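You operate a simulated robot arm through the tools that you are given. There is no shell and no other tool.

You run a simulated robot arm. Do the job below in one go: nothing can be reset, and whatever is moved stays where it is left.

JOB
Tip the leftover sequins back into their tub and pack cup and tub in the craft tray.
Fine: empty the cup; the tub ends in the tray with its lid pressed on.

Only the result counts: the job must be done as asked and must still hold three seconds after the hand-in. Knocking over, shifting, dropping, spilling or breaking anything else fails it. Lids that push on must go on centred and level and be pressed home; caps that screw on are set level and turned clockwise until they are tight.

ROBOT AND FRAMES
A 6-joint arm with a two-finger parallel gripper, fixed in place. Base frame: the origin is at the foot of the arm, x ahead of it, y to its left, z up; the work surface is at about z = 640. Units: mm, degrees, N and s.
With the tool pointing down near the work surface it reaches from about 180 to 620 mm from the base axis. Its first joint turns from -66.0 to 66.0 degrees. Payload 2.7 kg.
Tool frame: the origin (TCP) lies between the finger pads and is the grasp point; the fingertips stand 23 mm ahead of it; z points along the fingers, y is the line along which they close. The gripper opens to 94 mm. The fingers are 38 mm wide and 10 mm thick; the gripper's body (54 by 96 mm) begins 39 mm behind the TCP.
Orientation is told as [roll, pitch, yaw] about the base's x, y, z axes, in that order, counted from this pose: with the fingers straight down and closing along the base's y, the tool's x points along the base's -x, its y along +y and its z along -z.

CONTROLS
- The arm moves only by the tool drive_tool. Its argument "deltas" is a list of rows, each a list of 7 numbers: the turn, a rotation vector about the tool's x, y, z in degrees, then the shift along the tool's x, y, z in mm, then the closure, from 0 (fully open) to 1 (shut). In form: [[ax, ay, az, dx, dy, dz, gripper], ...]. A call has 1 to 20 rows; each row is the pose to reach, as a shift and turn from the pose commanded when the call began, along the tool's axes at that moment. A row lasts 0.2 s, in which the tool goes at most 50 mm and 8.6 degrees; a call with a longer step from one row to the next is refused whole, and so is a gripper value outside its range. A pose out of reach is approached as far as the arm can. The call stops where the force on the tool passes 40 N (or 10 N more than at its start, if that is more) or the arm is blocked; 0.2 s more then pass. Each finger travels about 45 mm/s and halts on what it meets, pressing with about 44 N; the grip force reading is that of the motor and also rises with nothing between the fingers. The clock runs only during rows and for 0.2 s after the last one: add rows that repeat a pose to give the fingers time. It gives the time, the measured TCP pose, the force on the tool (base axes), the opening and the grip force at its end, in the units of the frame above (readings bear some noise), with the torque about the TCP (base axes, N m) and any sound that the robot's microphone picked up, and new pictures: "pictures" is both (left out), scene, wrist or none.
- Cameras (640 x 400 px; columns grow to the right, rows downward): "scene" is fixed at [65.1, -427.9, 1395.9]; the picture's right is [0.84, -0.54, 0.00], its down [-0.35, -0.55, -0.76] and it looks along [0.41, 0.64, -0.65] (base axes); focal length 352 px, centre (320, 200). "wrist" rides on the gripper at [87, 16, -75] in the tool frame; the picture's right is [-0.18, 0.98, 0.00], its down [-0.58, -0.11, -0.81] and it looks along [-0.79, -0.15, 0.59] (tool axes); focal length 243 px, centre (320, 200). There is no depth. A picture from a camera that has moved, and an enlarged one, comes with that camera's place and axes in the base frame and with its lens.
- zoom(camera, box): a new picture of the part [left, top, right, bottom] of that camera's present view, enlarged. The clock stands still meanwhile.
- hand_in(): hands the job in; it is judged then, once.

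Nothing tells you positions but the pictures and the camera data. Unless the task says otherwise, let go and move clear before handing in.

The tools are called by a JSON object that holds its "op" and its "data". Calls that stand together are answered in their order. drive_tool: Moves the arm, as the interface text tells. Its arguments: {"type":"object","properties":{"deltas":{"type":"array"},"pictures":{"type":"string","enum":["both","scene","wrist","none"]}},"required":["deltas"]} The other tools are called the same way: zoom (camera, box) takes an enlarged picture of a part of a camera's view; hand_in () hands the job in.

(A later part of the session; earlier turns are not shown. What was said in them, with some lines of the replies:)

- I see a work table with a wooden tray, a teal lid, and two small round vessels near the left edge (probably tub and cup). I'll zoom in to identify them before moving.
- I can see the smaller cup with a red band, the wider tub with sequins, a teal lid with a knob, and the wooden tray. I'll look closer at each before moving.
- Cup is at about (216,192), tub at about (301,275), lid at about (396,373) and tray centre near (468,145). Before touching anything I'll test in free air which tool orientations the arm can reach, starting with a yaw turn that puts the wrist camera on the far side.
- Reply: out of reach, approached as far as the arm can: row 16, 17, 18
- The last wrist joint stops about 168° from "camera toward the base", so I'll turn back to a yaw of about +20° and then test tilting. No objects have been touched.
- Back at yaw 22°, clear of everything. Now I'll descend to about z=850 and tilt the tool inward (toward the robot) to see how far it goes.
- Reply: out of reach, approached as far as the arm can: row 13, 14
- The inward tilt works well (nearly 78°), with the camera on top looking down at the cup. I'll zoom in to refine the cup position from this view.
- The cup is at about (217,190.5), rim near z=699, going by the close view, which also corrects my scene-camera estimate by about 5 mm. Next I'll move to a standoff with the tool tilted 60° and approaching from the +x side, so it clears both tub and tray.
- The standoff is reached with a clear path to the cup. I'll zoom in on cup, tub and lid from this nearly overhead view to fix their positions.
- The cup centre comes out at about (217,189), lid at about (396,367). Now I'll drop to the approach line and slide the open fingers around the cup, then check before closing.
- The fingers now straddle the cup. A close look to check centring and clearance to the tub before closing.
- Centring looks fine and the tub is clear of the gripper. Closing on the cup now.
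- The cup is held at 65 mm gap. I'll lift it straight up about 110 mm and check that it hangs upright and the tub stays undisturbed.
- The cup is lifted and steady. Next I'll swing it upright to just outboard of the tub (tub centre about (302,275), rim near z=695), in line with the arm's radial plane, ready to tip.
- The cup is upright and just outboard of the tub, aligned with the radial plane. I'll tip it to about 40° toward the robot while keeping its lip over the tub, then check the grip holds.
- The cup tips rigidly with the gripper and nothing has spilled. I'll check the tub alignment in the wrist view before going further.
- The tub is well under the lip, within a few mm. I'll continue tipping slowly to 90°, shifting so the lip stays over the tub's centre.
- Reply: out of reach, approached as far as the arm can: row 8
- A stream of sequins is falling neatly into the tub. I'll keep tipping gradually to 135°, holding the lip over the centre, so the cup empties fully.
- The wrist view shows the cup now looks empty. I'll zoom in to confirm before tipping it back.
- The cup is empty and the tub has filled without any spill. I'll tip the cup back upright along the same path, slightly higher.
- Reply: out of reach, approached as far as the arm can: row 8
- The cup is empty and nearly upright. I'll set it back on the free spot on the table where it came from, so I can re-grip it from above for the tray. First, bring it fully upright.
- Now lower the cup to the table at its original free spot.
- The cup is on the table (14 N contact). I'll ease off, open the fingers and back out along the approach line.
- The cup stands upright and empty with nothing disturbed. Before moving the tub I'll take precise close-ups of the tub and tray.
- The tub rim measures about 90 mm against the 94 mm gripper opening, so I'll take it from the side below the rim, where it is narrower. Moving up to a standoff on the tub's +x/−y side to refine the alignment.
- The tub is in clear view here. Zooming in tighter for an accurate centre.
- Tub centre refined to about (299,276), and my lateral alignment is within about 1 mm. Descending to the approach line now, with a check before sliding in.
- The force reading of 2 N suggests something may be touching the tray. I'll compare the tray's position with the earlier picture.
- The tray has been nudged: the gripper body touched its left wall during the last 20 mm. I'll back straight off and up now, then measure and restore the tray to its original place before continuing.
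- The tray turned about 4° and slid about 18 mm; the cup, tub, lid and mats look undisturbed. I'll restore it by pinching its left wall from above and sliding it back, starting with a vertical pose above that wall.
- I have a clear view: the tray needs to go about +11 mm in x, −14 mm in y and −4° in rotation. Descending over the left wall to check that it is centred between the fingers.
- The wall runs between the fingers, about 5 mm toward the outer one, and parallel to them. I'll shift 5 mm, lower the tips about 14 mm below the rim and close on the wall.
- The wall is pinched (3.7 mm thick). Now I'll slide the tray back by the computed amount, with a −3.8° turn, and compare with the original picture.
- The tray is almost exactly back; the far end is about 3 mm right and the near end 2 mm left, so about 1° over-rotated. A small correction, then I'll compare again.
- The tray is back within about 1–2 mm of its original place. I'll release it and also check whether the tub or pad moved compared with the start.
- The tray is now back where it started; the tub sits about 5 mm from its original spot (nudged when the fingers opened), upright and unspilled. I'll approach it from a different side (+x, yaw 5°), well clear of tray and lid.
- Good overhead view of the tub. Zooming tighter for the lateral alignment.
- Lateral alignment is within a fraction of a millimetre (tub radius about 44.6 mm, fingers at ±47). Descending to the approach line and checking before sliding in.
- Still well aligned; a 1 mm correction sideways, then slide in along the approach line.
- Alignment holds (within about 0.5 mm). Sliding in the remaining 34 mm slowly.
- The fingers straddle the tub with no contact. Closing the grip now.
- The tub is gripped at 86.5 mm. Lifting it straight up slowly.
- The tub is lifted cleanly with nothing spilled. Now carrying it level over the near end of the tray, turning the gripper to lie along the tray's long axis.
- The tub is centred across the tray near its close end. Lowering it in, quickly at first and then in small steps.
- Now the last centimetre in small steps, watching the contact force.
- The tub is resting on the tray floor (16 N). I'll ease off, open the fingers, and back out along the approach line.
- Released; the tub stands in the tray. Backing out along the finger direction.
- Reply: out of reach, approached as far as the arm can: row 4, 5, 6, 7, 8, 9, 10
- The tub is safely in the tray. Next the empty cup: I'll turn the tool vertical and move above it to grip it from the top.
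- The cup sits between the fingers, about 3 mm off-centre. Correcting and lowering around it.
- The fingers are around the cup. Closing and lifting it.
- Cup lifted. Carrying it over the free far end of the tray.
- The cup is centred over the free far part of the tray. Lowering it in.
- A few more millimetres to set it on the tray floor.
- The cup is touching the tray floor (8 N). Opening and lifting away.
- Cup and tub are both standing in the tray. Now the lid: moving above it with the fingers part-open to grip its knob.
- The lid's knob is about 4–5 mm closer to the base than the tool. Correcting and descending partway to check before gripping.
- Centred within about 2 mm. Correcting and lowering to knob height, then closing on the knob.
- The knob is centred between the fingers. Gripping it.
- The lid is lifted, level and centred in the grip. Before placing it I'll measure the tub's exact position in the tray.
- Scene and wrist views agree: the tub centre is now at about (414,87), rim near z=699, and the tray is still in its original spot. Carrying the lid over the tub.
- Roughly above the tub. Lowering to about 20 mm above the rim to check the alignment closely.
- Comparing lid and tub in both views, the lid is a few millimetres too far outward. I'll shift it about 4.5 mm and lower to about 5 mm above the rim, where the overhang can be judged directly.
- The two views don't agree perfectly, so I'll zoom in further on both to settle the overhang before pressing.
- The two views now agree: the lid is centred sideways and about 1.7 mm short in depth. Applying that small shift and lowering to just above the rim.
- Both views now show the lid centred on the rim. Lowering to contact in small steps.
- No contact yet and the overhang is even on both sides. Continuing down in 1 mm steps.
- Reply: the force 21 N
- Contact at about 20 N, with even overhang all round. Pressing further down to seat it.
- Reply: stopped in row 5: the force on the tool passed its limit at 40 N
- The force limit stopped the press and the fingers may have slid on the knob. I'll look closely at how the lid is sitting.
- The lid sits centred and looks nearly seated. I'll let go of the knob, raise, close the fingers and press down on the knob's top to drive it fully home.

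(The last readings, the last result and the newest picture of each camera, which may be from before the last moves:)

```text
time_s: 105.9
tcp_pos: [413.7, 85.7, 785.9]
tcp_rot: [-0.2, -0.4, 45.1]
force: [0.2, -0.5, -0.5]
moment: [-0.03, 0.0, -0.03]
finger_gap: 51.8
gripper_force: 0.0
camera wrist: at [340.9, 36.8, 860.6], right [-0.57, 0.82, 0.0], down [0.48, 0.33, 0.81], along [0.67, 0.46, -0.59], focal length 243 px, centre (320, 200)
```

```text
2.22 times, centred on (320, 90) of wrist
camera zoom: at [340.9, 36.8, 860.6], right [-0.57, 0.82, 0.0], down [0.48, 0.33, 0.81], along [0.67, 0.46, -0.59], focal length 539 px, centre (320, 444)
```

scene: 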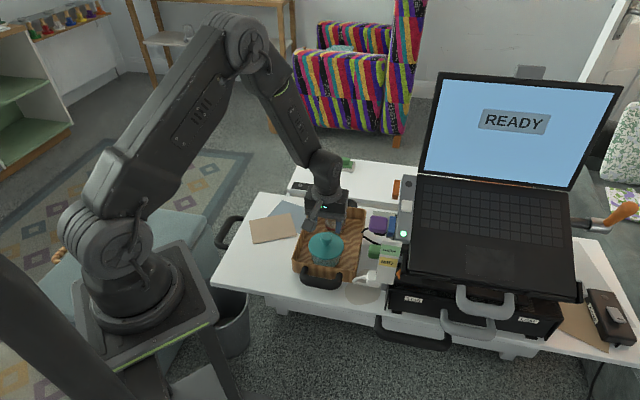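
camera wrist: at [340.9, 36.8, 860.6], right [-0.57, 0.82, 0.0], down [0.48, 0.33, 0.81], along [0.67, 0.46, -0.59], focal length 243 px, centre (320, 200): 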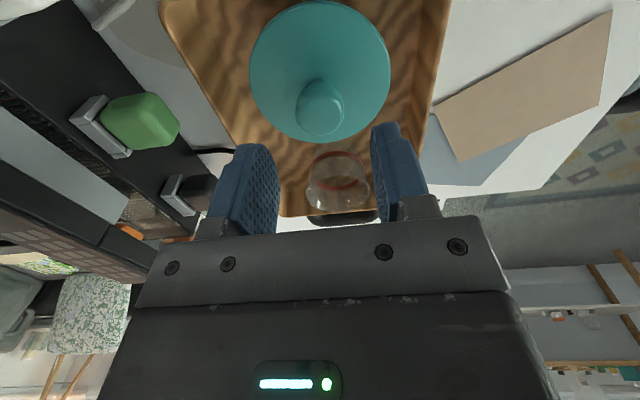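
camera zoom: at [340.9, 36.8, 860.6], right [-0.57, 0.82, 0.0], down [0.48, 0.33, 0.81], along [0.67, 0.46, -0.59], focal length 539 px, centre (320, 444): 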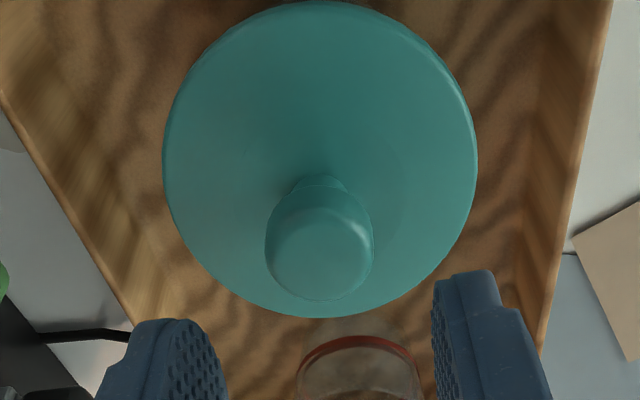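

The lid is level and centred on the tub. Closing the fingers and bringing them down onto the knob's top.

{"op": "drive_tool", "data": {"deltas": [[0, 0, 0, 0.9, 0.2, 0, 0.7], [0, 0, 0, 0.9, 0.2, 0, 0.9], [0, 0, 0, 0.9, 0.2, 0, 1], [0, 0, 0, 0.9, 0.2, 0, 1], [0, 0, 0, 0.9, 0.2, 8, 1], [0, 0, 0, 0.9, 0.2, 16, 1], [0, 0, 0, 0.9, 0.2, 18, 1], [0, 0, 0, 0.9, 0.2, 18, 1]]}}

{"op": "zoom", "data": {"camera": "scene", "box": [300, 218, 352, 268]}}

```text
time_s: 107.7
tcp_pos: [413.1, 86.0, 767.9]
tcp_rot: [-0.3, -0.3, 45.1]
force: [-0.1, 0.3, 0.1]
moment: [0.0, 0.0, 0.0]
finger_gap: 0.1
gripper_force: 42.4
camera wrist: at [339.8, 36.4, 841.8], right [-0.57, 0.82, 0.0], down [0.48, 0.33, 0.81], along [0.67, 0.46, -0.59], focal length 243 px, centre (320, 200)
```

scene: 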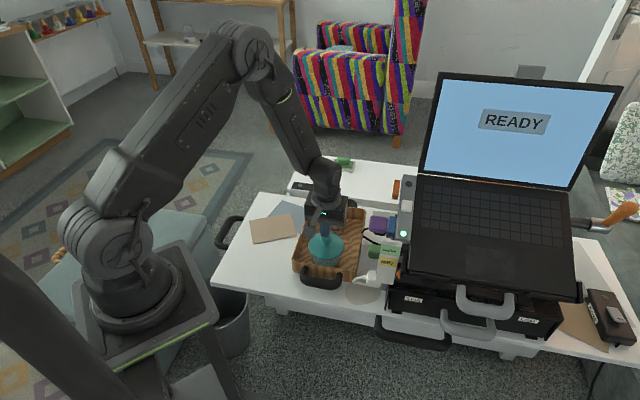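
wrist: 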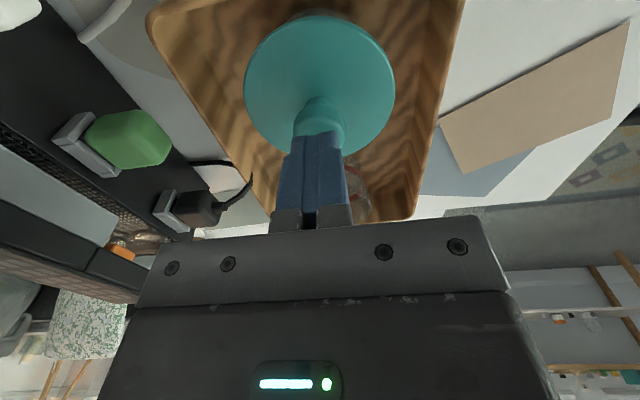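

```text
8.00 times, centred on (326, 243) of scene
camera zoom: at [65.1, -427.9, 1395.9], right [0.84, -0.54, 0.0], down [-0.35, -0.55, -0.76], along [0.41, 0.64, -0.65], focal length 2812 px, centre (272, -144)
```

zoom: 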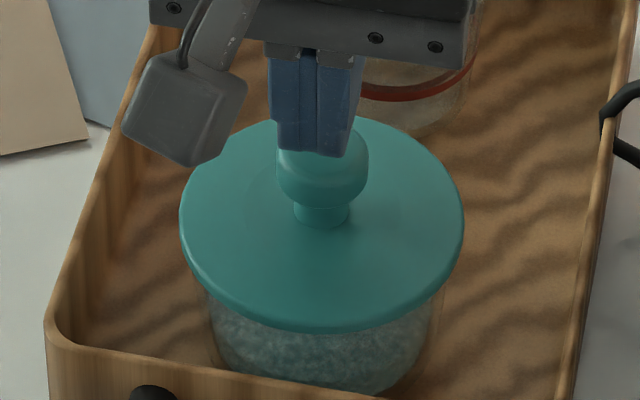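

The closed fingertips are just above the knob. Pressing down gradually.

{"op": "drive_tool", "data": {"deltas": [[0, 0, 0, 0, 0, 1.5, 1], [0, 0, 0, 0, 0, 3, 1], [0, 0, 0, 0, 0, 4.5, 1], [0, 0, 0, 0, 0, 5.5, 1], [0, 0, 0, 0, 0, 6.5, 1], [0, 0, 0, 0, 0, 7.5, 1], [0, 0, 0, 0, 0, 8.5, 1], [0, 0, 0, 0, 0, 9.5, 1]], "pictures": "none"}}

{"op": "zoom", "data": {"camera": "scene", "box": [300, 218, 352, 268]}}

```text
time_s: 109.5
tcp_pos: [414.3, 84.3, 760.0]
tcp_rot: [-0.2, -0.3, 45.1]
force: [0.3, 0.3, 5.0]
moment: [-0.04, 0.03, 0.0]
finger_gap: 0.2
gripper_force: 41.8
```

```text
8.00 times, centred on (326, 243) of scene
camera zoom: at [65.1, -428.0, 1395.9], right [0.84, -0.54, 0.0], down [-0.35, -0.55, -0.76], along [0.41, 0.64, -0.65], focal length 2812 px, centre (272, -144)
```

zoom: 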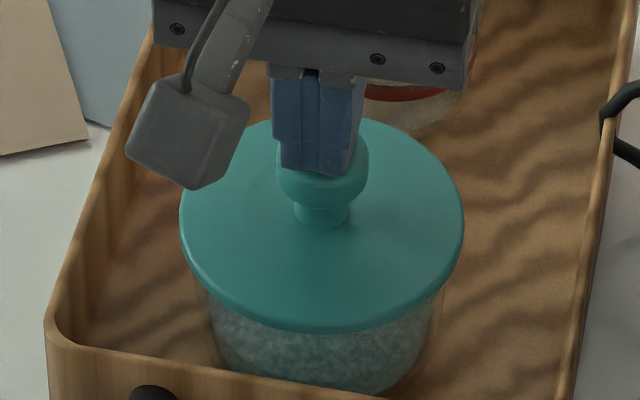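

Contact with the knob at TCP z≈760. Increasing the press.

{"op": "drive_tool", "data": {"deltas": [[0, 0, 0, 0, 0, 0.7, 1], [0, 0, 0, 0, 0, 1.4, 1], [0, 0, 0, 0, 0, 2.1, 1], [0, 0, 0, 0, 0, 2.5, 1], [0, 0, 0, 0, 0, 2.5, 1]], "pictures": "none"}}

{"op": "zoom", "data": {"camera": "scene", "box": [300, 218, 352, 268]}}

```text
time_s: 110.4
tcp_pos: [414.4, 85.0, 757.8]
tcp_rot: [-0.4, -0.5, 45.1]
force: [-2.1, -0.6, 9.6]
moment: [-0.07, 0.1, -0.02]
finger_gap: 0.0
gripper_force: 42.4
stopped in row 4: the force on the tool passed its limit at 42 N (the readings are from after the stop); the commanded pose is now the measured one
```

```text
8.00 times, centred on (326, 243) of scene
camera zoom: at [65.0, -428.0, 1395.9], right [0.84, -0.54, 0.0], down [-0.35, -0.55, -0.76], along [0.41, 0.64, -0.65], focal length 2812 px, centre (272, -144)
```

zoom: 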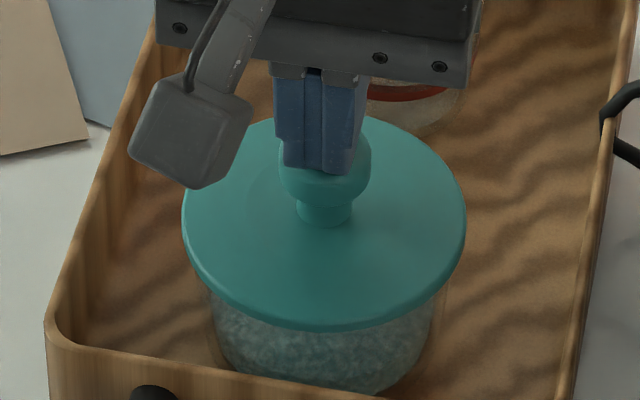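

The force limit was reached with little visible movement. I'll compare the lid's height with earlier pictures using the same zoom box.

{"op": "zoom", "data": {"camera": "scene", "box": [304, 232, 348, 268]}}

{"op": "zoom", "data": {"camera": "scene", "box": [304, 245, 326, 267]}}

{"op": "zoom", "data": {"camera": "scene", "box": [328, 245, 350, 267]}}

```text
11.11 times, centred on (326, 250) of scene
camera zoom: at [65.0, -428.0, 1395.9], right [0.84, -0.54, 0.0], down [-0.35, -0.55, -0.76], along [0.41, 0.64, -0.65], focal length 3905 px, centre (253, -356)
```

zoom: 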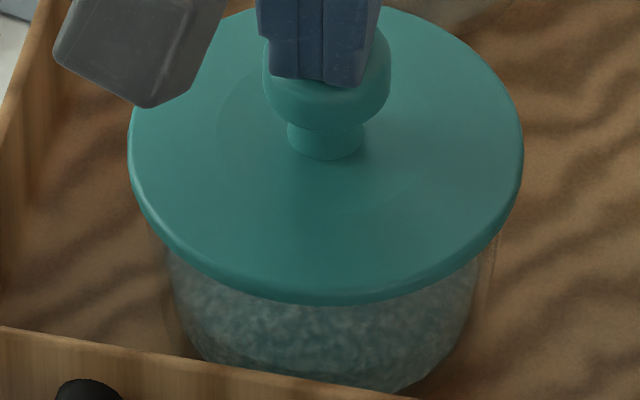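

```text
16.00 times, centred on (315, 256) of scene
camera zoom: at [65.0, -428.0, 1395.9], right [0.84, -0.54, 0.0], down [-0.35, -0.55, -0.76], along [0.41, 0.64, -0.65], focal length 5624 px, centre (400, -696)
```

zoom: 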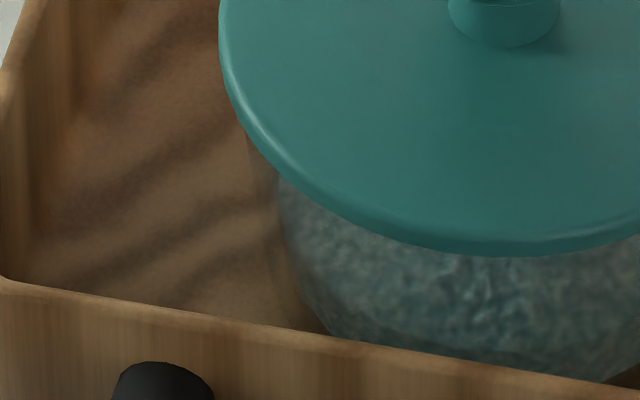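

```text
16.00 times, centred on (339, 256) of scene
camera zoom: at [65.0, -428.0, 1395.9], right [0.84, -0.54, 0.0], down [-0.35, -0.55, -0.76], along [0.41, 0.64, -0.65], focal length 5624 px, centre (16, -696)
```

zoom: 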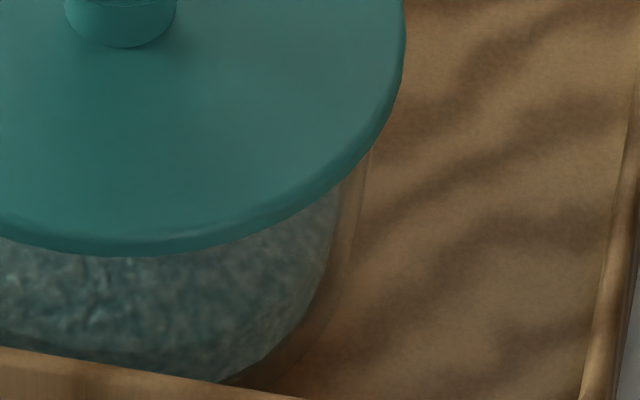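

By the geometry the lid appears flush with the rim, but I want a side view to be sure. Raising the tool and moving to the left of the tray to look at the lid from a low angle.

{"op": "drive_tool", "data": {"deltas": [[0, 0, 0, 0, 0, -20, 1], [0, 0, 0, 0, 0, -50, 1], [0, 0, 0, 0, 0, -75, 1], [0, 0, 8, -0.5, 12.6, -75, 1], [0, 0, 16, -0.9, 25.2, -75, 1], [0, 0, 24, -1.3, 37.7, -75, 1], [0, 0, 32, -1.8, 50.3, -75, 1], [0, 0, 40, -2.2, 62.9, -75, 1], [0, 0, 48, -2.7, 75.5, -75, 1], [0, 0, 56, -3.1, 88, -75, 1], [0, 0, 64, -3.6, 100.6, -75, 1], [0, 0, 72, -4, 113.2, -75, 1], [0, 0, 80, -4.5, 125.8, -75, 1], [0, 0, 80, -4.5, 125.8, -75, 1]], "pictures": "none"}}

{"op": "drive_tool", "data": {"deltas": [[0, -5, 0, 0, 0, 20, 1], [0, -10, 0, 0, 0, 45, 1], [0, -15, 0, 0, 0, 70, 1], [0, -15, 0, 0, 0, 88, 1], [0, -15, 0, 0, 0, 88, 1]]}}

{"op": "zoom", "data": {"camera": "wrist", "box": [220, 60, 420, 200]}}

```text
time_s: 113.4
tcp_pos: [326.5, 176.8, 832.6]
tcp_rot: [0.5, -0.3, -34.9]
force: [0.2, 0.5, 0.2]
moment: [0.02, 0.03, -0.02]
finger_gap: 0.0
gripper_force: 41.7
```

```text
time_s: 114.6
tcp_pos: [329.4, 179.9, 743.6]
tcp_rot: [0.0, -15.3, -34.8]
force: [-0.1, 0.6, 0.3]
moment: [-0.03, -0.04, 0.02]
finger_gap: 0.0
gripper_force: 42.5
camera wrist: at [253.6, 250.7, 793.3], right [0.71, 0.7, 0.05], down [0.22, -0.29, 0.93], along [0.67, -0.65, -0.36], focal length 243 px, centre (320, 200)
```

scene: 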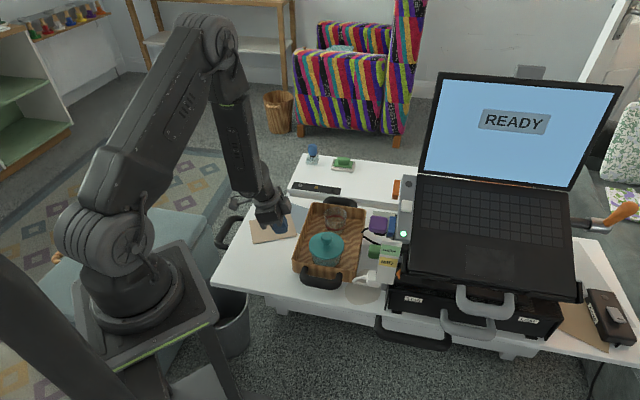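
wrist: 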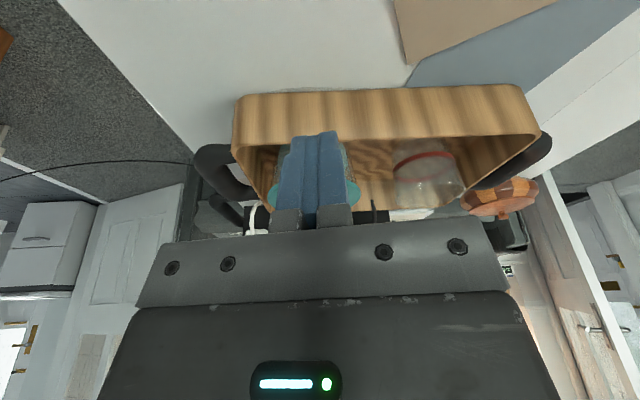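

```text
2.86 times, centred on (320, 130) of wrist
camera zoom: at [253.6, 250.7, 793.3], right [0.71, 0.7, 0.05], down [0.22, -0.29, 0.93], along [0.67, -0.65, -0.36], focal length 693 px, centre (320, 400)
```

zoom: 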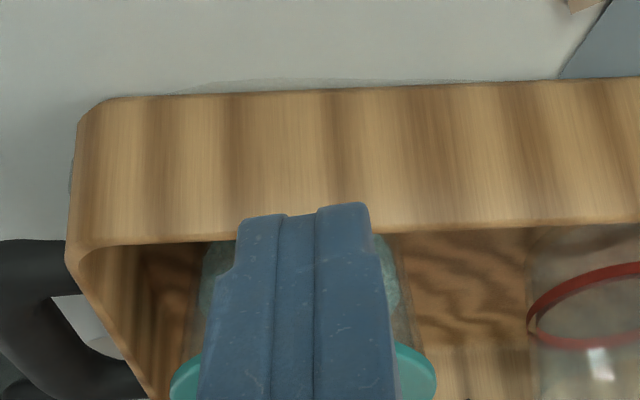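

The closed fingers block the view. Opening them and tilting a little more to see the lid's edge between them.

{"op": "drive_tool", "data": {"deltas": [[0, -4, 0, 0, 0, -2, 0.6], [0, -8, 0, 0, 0, -4, 0.2], [0, -8, 0, 0, 0, -4, 0], [0, -8, 0, 0, 0, -4, 0], [0, -8, 0, 0, 0, -4, 0], [0, -8, 0, 0, 0, -4, 0]], "pictures": "wrist"}}

{"op": "zoom", "data": {"camera": "wrist", "box": [245, 100, 375, 190]}}

```text
time_s: 116.0
tcp_pos: [336.9, 185.0, 755.3]
tcp_rot: [0.0, -23.3, -35.0]
force: [0.6, -0.1, -0.4]
moment: [0.02, -0.04, 0.01]
finger_gap: 94.2
gripper_force: 0.1
out of reach, approached as far as the arm can: row 1, 2, 3, 4, 5, 6
camera wrist: at [256.7, 261.4, 790.6], right [0.7, 0.71, 0.07], down [0.11, -0.21, 0.97], along [0.7, -0.67, -0.23], focal length 243 px, centre (320, 200)
```

wrist: 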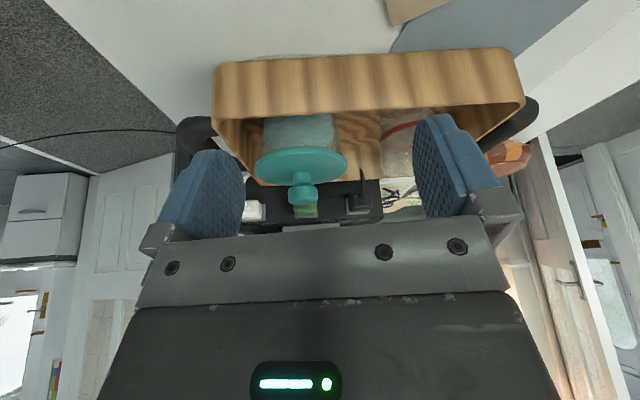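

```text
4.44 times, centred on (310, 145) of wrist
camera zoom: at [256.7, 261.4, 790.6], right [0.7, 0.71, 0.07], down [0.11, -0.21, 0.97], along [0.7, -0.67, -0.23], focal length 1078 px, centre (364, 444)
```

zoom: 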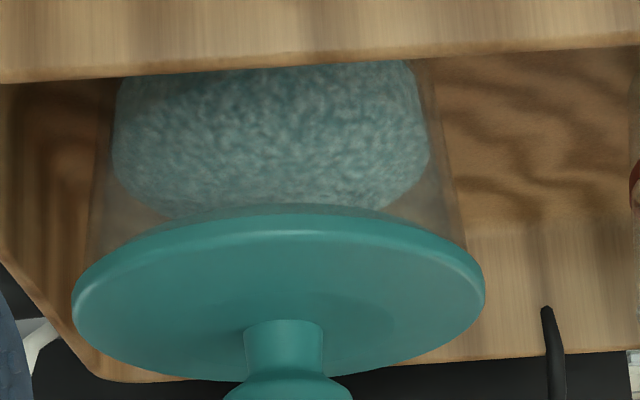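

A good side view: the lid looks level and seated on the rim. Zooming in on the junction at both sides.

{"op": "zoom", "data": {"camera": "wrist", "box": [255, 130, 305, 165]}}

{"op": "zoom", "data": {"camera": "wrist", "box": [300, 130, 350, 165]}}

```text
11.43 times, centred on (280, 148) of wrist
camera zoom: at [256.7, 261.4, 790.6], right [0.7, 0.71, 0.07], down [0.11, -0.21, 0.97], along [0.7, -0.67, -0.23], focal length 2773 px, centre (777, 800)
```

zoom: 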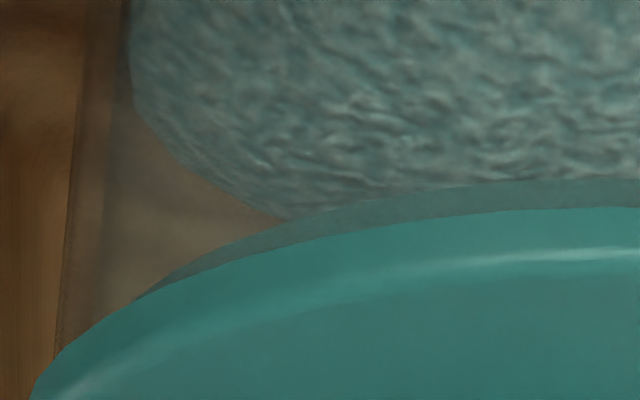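

```text
11.43 times, centred on (325, 148) of wrist
camera zoom: at [256.7, 261.4, 790.6], right [0.7, 0.71, 0.07], down [0.11, -0.21, 0.97], along [0.7, -0.67, -0.23], focal length 2773 px, centre (263, 800)
```

zoom: 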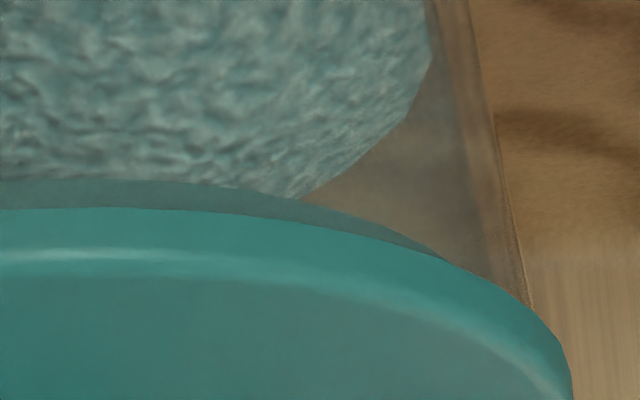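

Through the clear wall I can see the lid's plug inside the tub and no gap at the rim, so the lid is seated level. For certainty I'll give it one more sustained press; first raising and coming back upright.

{"op": "drive_tool", "data": {"deltas": [[0, 0, 0, -11.9, 0, -27.6, 0.3], [0, 0, 0, -23.7, 0, -55.1, 0.7], [0, 0, 0, -35.6, 0, -82.7, 1], [0, 8, 0, -35.6, 0, -82.7, 1], [0, 16, 0, -35.6, 0, -82.7, 1], [0, 23.3, 0, -35.6, 0, -82.7, 1], [0, 23.3, 0, -35.6, 0, -82.7, 1]], "pictures": "none"}}

```text
time_s: 117.6
tcp_pos: [335.0, 185.5, 845.7]
tcp_rot: [0.4, 0.0, -34.9]
force: [-0.5, -0.5, 0.8]
moment: [0.01, 0.06, 0.01]
finger_gap: 0.1
gripper_force: 42.8
```

{"op": "drive_tool", "data": {"deltas": [[0, 0, -8, -12.3, -3.5, 0, 1], [0, 0, -16, -24.6, -7.1, 0, 1], [0, 0, -24, -37, -10.6, 0, 1], [0, 0, -32, -49.3, -14.2, 0, 1], [0, 0, -40, -61.6, -17.7, 0, 1], [0, 0, -48, -73.9, -21.2, 0, 1], [0, 0, -56, -86.2, -24.8, 0, 1], [0, 0, -64, -98.6, -28.3, 0, 1], [0, 0, -72, -110.9, -31.9, 0, 1], [0, 0, -80, -123.2, -35.4, 0, 1], [0, 0, -80, -123.2, -35.4, 0, 1], [0, 0, -80, -123.2, -35.4, 30, 1], [0, 0, -80, -123.2, -35.4, 60, 1], [0, 0, -80, -123.2, -35.4, 76, 1], [0, 0, -80, -123.2, -35.4, 76, 1]]}}

{"op": "zoom", "data": {"camera": "scene", "box": [300, 218, 352, 268]}}

{"op": "zoom", "data": {"camera": "wrist", "box": [230, 0, 410, 170]}}

```text
time_s: 120.8
tcp_pos: [417.5, 86.6, 768.8]
tcp_rot: [0.0, -0.4, 45.1]
force: [-0.1, -0.6, 1.1]
moment: [0.0, 0.0, 0.01]
finger_gap: 0.0
gripper_force: 43.2
camera wrist: at [344.7, 37.2, 842.6], right [-0.57, 0.82, 0.0], down [0.48, 0.33, 0.81], along [0.67, 0.46, -0.59], focal length 243 px, centre (320, 200)
```

scene: 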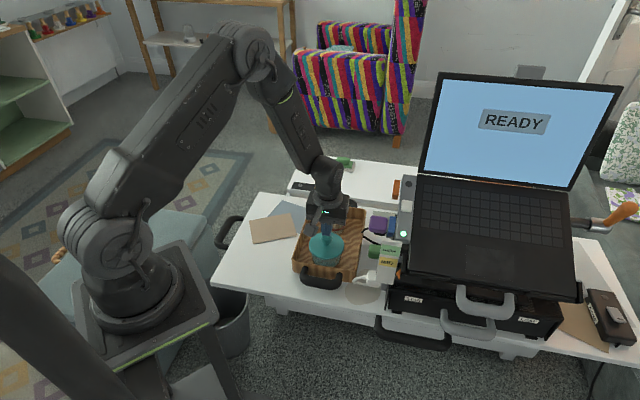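
wrist: 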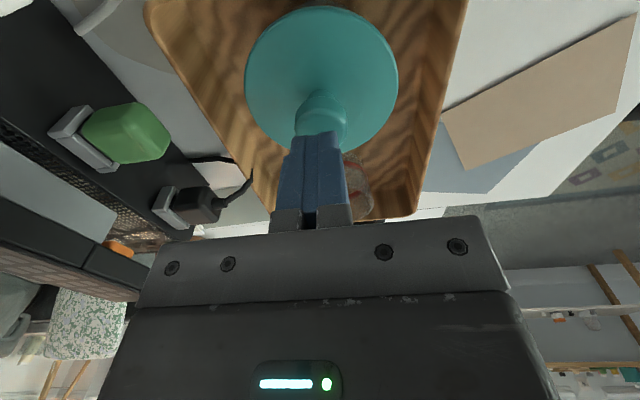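

```text
8.00 times, centred on (326, 243) of scene
camera zoom: at [65.1, -427.9, 1395.9], right [0.84, -0.54, 0.0], down [-0.35, -0.55, -0.76], along [0.41, 0.64, -0.65], focal length 2812 px, centre (272, -144)
```

zoom: 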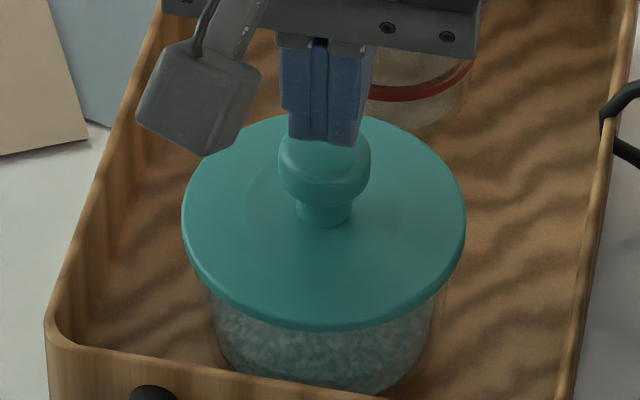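

```text
2.35 times, centred on (320, 85) of wrist
camera zoom: at [344.7, 37.2, 842.6], right [-0.57, 0.82, 0.0], down [0.48, 0.33, 0.81], along [0.67, 0.46, -0.59], focal length 571 px, centre (320, 471)
```

zoom: 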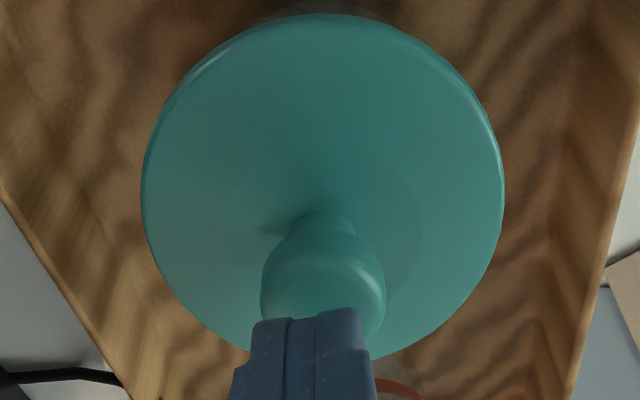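

The fingers are a few mm beyond the knob's centre. Correcting, then touching down on the knob.

{"op": "drive_tool", "data": {"deltas": [[0, 0, 0, 3.4, 1.2, 0, 1], [0, 0, 0, 3.4, 1.2, 3, 1], [0, 0, 0, 3.4, 1.2, 6, 1], [0, 0, 0, 3.4, 1.2, 8, 1], [0, 0, 0, 3.4, 1.2, 9, 1], [0, 0, 0, 3.4, 1.2, 9, 1]]}}

{"op": "zoom", "data": {"camera": "scene", "box": [300, 218, 352, 268]}}

{"op": "zoom", "data": {"camera": "wrist", "box": [230, 0, 410, 170]}}

```text
time_s: 122.2
tcp_pos: [414.5, 84.9, 759.8]
tcp_rot: [0.1, -0.4, 45.0]
force: [0.3, -0.4, -1.0]
moment: [0.01, -0.01, -0.05]
finger_gap: 0.0
gripper_force: 42.0
camera wrist: at [341.6, 35.4, 834.0], right [-0.57, 0.82, 0.0], down [0.48, 0.33, 0.81], along [0.67, 0.46, -0.59], focal length 243 px, centre (320, 200)
```

scene: 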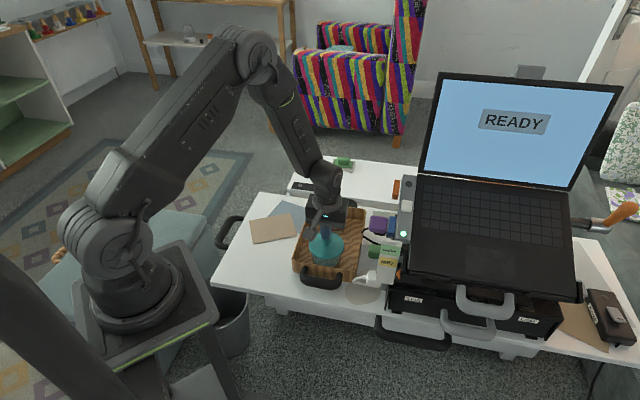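
wrist: 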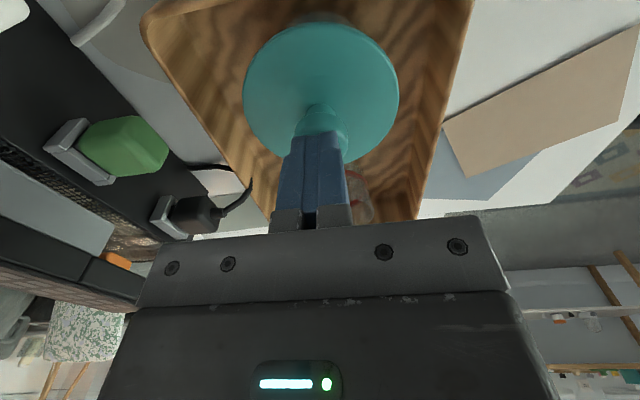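

```text
8.00 times, centred on (326, 243) of scene
camera zoom: at [65.1, -427.9, 1395.9], right [0.84, -0.54, 0.0], down [-0.35, -0.55, -0.76], along [0.41, 0.64, -0.65], focal length 2812 px, centre (272, -144)
```

zoom: 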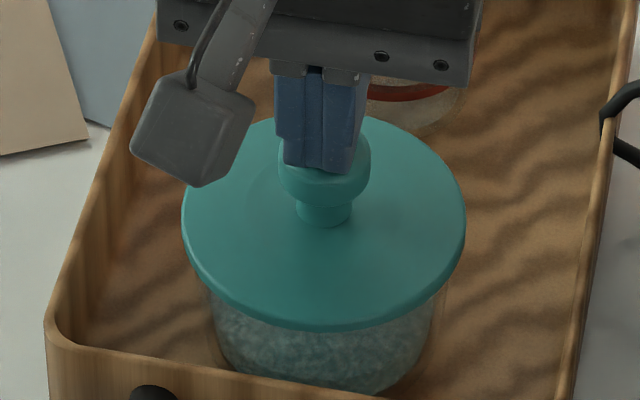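

```text
2.35 times, centred on (320, 85) of wrist
camera zoom: at [341.6, 35.4, 834.0], right [-0.57, 0.82, 0.0], down [0.48, 0.33, 0.81], along [0.67, 0.46, -0.59], focal length 571 px, centre (320, 471)
```

zoom: 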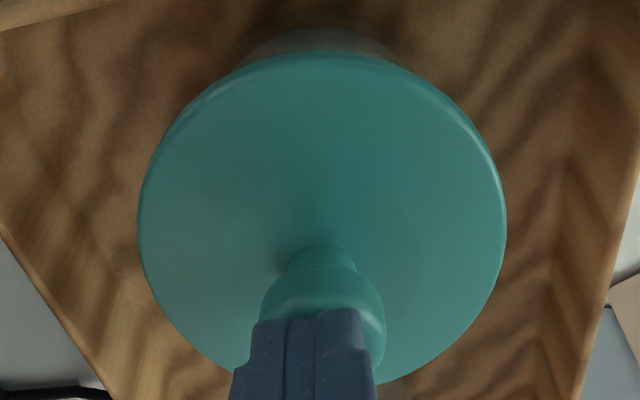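

{"op": "drive_tool", "data": {"deltas": [[0, 0, 0, 0, 0, 0.7, 1], [0, 0, 0, 0, 0, 1.4, 1], [0, 0, 0, 0, 0, 2.0, 1], [0, 0, 0, 0, 0, 2.0, 1]], "pictures": "none"}}

```text
time_s: 123.2
tcp_pos: [415.2, 85.2, 757.3]
tcp_rot: [0.0, -0.4, 45.1]
force: [-0.8, 1.3, 4.5]
moment: [-0.03, 0.08, -0.03]
finger_gap: 0.3
gripper_force: 42.3
```

The knob is now about 2.5 mm lower than at the first touch, so the last press did move the lid. Pressing again, harder and with a hold.

{"op": "drive_tool", "data": {"deltas": [[0, 0, 0, 0, 0, 0.6, 1], [0, 0, 0, 0, 0, 1.1, 1], [0, 0, 0, 0, 0, 1.5, 1], [0, 0, 0, 0, 0, 1.5, 1], [0, 0, 0, 0, 0, 1.5, 1]], "pictures": "none"}}

```text
time_s: 124.3
tcp_pos: [415.9, 85.8, 758.8]
tcp_rot: [-0.1, -0.4, 45.2]
force: [-3.1, -0.7, 11.2]
moment: [-0.06, 0.14, 0.01]
finger_gap: 0.1
gripper_force: 42.5
stopped in row 5: the force on the tool passed its limit at 41 N (the readings are from after the stop); the commanded pose is now the measured one
```

{"op": "zoom", "data": {"camera": "scene", "box": [304, 245, 326, 267]}}

{"op": "zoom", "data": {"camera": "scene", "box": [328, 245, 350, 267]}}

{"op": "zoom", "data": {"camera": "scene", "box": [304, 232, 348, 268]}}

```text
16.00 times, centred on (315, 256) of scene
camera zoom: at [65.0, -428.0, 1395.9], right [0.84, -0.54, 0.0], down [-0.35, -0.55, -0.76], along [0.41, 0.64, -0.65], focal length 5624 px, centre (400, -696)
```

zoom: 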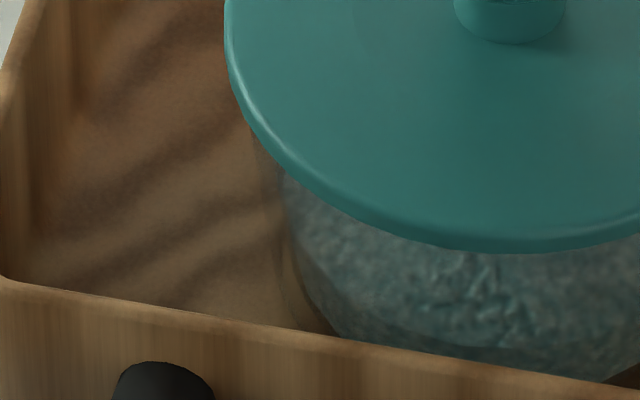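

```text
16.00 times, centred on (339, 256) of scene
camera zoom: at [65.0, -428.0, 1395.9], right [0.84, -0.54, 0.0], down [-0.35, -0.55, -0.76], along [0.41, 0.64, -0.65], focal length 5624 px, centre (16, -696)
```

zoom: 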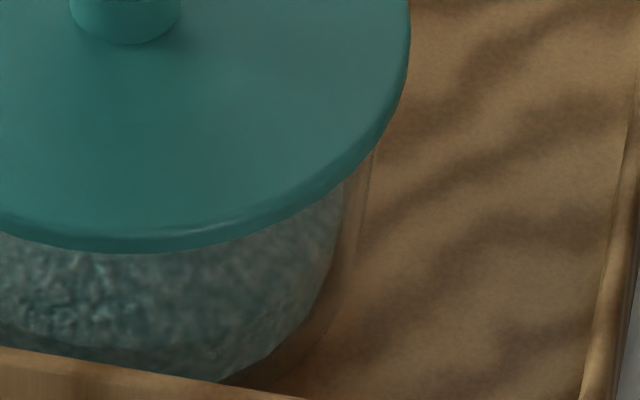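

```text
11.11 times, centred on (326, 250) of scene
camera zoom: at [65.0, -428.0, 1395.9], right [0.84, -0.54, 0.0], down [-0.35, -0.55, -0.76], along [0.41, 0.64, -0.65], focal length 3905 px, centre (253, -356)
```

zoom: 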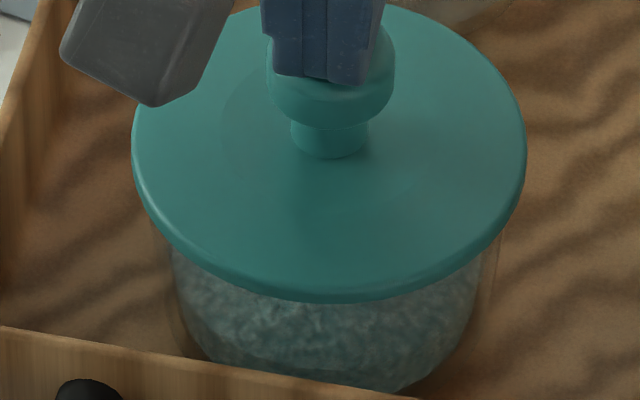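

Lid and tub now move as one piece, with no further vertical give at over 40 N, so the lid is home. Lifting straight up and moving clear.

{"op": "drive_tool", "data": {"deltas": [[0, 0, 0, 0, 0, -3, 1], [0, 0, 0, 0, 0, -15, 1], [0, 0, 0, 0, 0, -45, 1], [0, 0, 0, 0, 0, -90, 0.6], [0, 0, 0, 0, 0, -130, 0.3], [0, 0, 0, 20, 40, -160, 0], [0, 0, 0, 40, 80, -170, 0], [0, 0, 0, 55, 115, -170, 0], [0, 0, 0, 55, 115, -170, 0]]}}

{"op": "zoom", "data": {"camera": "scene", "box": [285, 190, 405, 300]}}

{"op": "zoom", "data": {"camera": "scene", "box": [210, 180, 410, 305]}}

{"op": "zoom", "data": {"camera": "scene", "box": [300, 222, 352, 270]}}

```text
refused: row 6 steps farther than a row can; nothing moved
```

```text
3.64 times, centred on (345, 245) of scene
camera zoom: at [65.0, -428.0, 1395.9], right [0.84, -0.54, 0.0], down [-0.35, -0.55, -0.76], along [0.41, 0.64, -0.65], focal length 1278 px, centre (229, 36)
```

zoom: 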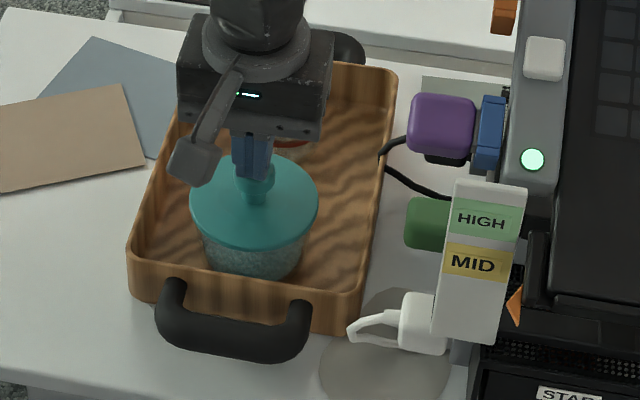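

```text
3.20 times, centred on (310, 242) of scene
camera zoom: at [65.0, -428.0, 1395.9], right [0.84, -0.54, 0.0], down [-0.35, -0.55, -0.76], along [0.41, 0.64, -0.65], focal length 1125 px, centre (352, 64)
```

zoom: 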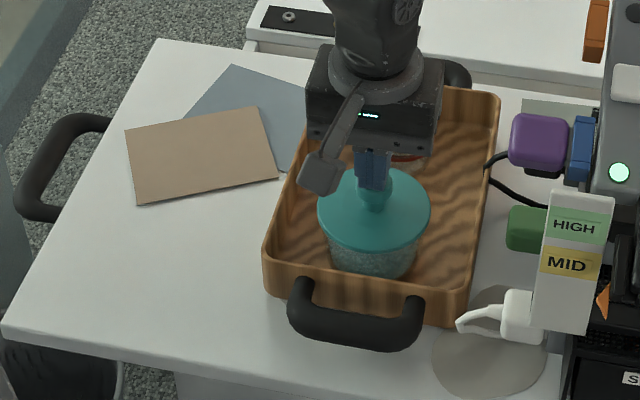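

```text
8.33 times, centred on (326, 246) of scene
camera zoom: at [65.0, -428.0, 1395.9], right [0.84, -0.54, 0.0], down [-0.35, -0.55, -0.76], along [0.41, 0.64, -0.65], focal length 2929 px, centre (270, -183)
```

zoom: 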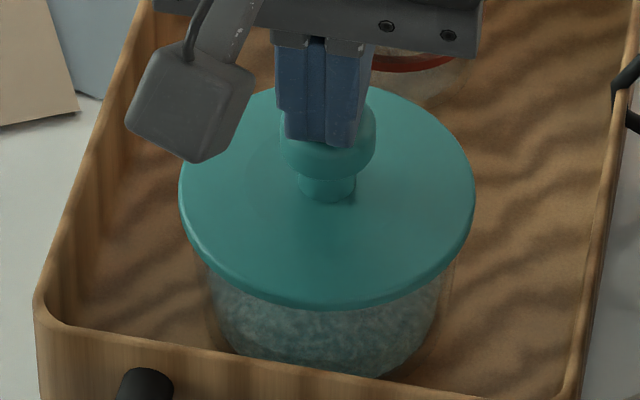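

That call was refused because one step was too long; nothing moved. The lid still looks level and flush, and I'm repeating the retreat with shorter steps.

{"op": "drive_tool", "data": {"deltas": [[0, 0, 0, 0, 0, -3, 1], [0, 0, 0, 0, 0, -15, 1], [0, 0, 0, 0, 0, -45, 1], [0, 0, 0, 0, 0, -85, 0.8], [0, 0, 0, 0, 0, -125, 0.6], [0, 0, 0, 10, 25, -150, 0.5], [0, 0, 0, 20, 55, -165, 0.5], [0, 0, 0, 30, 90, -170, 0.5], [0, 0, 0, 40, 125, -170, 0.5], [0, 0, 0, 50, 160, -170, 0.5], [0, 0, 0, 50, 160, -170, 0.5]]}}

{"op": "zoom", "data": {"camera": "scene", "box": [285, 190, 405, 300]}}

{"op": "zoom", "data": {"camera": "scene", "box": [210, 180, 410, 305]}}

{"op": "zoom", "data": {"camera": "scene", "box": [300, 222, 352, 270]}}

```text
time_s: 126.8
tcp_pos: [262.9, 163.7, 925.8]
tcp_rot: [-0.1, -0.4, 45.1]
force: [0.3, -0.2, -0.3]
moment: [0.03, 0.01, -0.02]
finger_gap: 46.9
gripper_force: 0.1
camera wrist: at [190.8, 113.7, 1000.7], right [-0.57, 0.82, 0.0], down [0.48, 0.33, 0.81], along [0.67, 0.46, -0.58], focal length 243 px, centre (320, 200)
```

scene: 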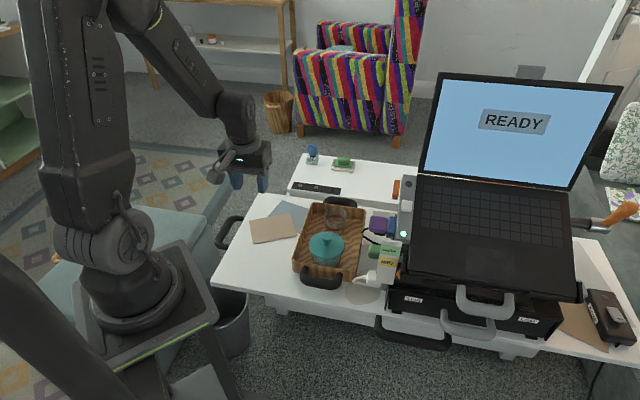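
wrist: 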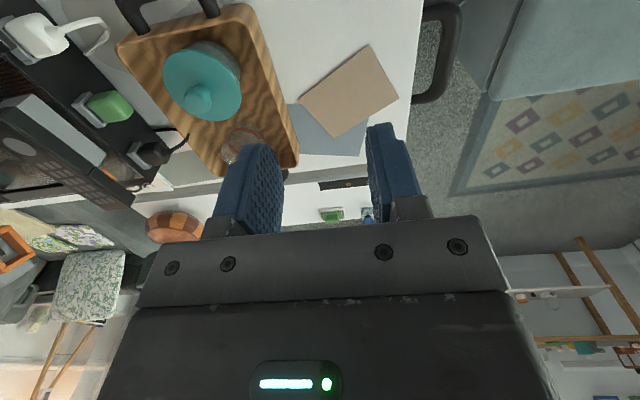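

```text
3.64 times, centred on (345, 245) of scene
camera zoom: at [65.1, -427.9, 1395.9], right [0.84, -0.54, 0.0], down [-0.35, -0.55, -0.76], along [0.41, 0.64, -0.65], focal length 1278 px, centre (229, 36)
```

zoom: 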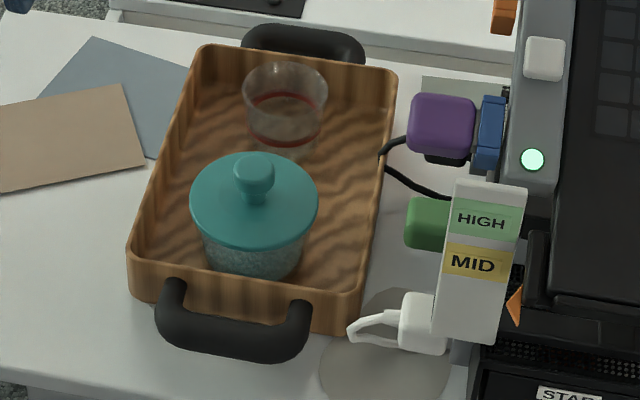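

```text
3.20 times, centred on (310, 242) of scene
camera zoom: at [65.1, -427.9, 1395.9], right [0.84, -0.54, 0.0], down [-0.35, -0.55, -0.76], along [0.41, 0.64, -0.65], focal length 1125 px, centre (352, 64)
```

zoom: 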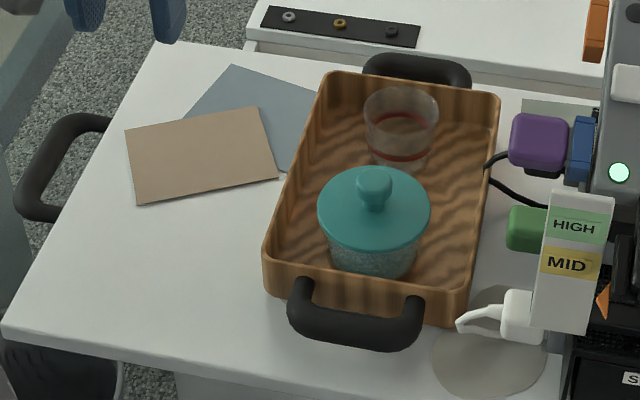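

```text
8.33 times, centred on (326, 246) of scene
camera zoom: at [65.1, -427.9, 1395.9], right [0.84, -0.54, 0.0], down [-0.35, -0.55, -0.76], along [0.41, 0.64, -0.65], focal length 2929 px, centre (270, -183)
```

zoom: 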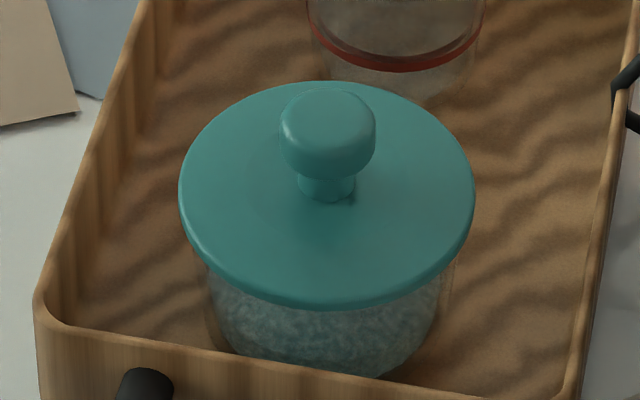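

The job looks complete. The cup is empty and standing in the tray, and the tub is in the tray with its lid level, centred and pressed on. The tray is back in its original place, nothing has spilled, and the arm is clear, so I'm handing in.

{"op": "hand_in", "data": {}}

```text
The job is handed in.
```

I've handed the job in. The sequins are back in the tub, and both the tub and the empty cup are standing in the craft tray. I have not had a verdict back.

- **Sequins:** the cup emptied completely into the tub, and I saw no spills on the table, the pad or in the tray.
- **Lid:** it is centred, level to within about half a degree, and its plug is inside the tub. I pressed it three times until the force passed 40 N. From the side I could see no gap, though that view would only show one of about 1 mm or more. There was no click or other sound to confirm it.
- **Tray nudge:** while I was first reaching for the tub, the gripper body caught the tray's left wall. That pushed the tray about 17 mm and turned it about 4°. I gripped the wall and slid it back, and compared with the starting picture it now sits within about 1–2 mm of where it was.
- **Tub nudge:** the tub also moved about 5 mm where it first stood, probably when the fingers opened after setting the cup down. It stayed upright and nothing spilled.
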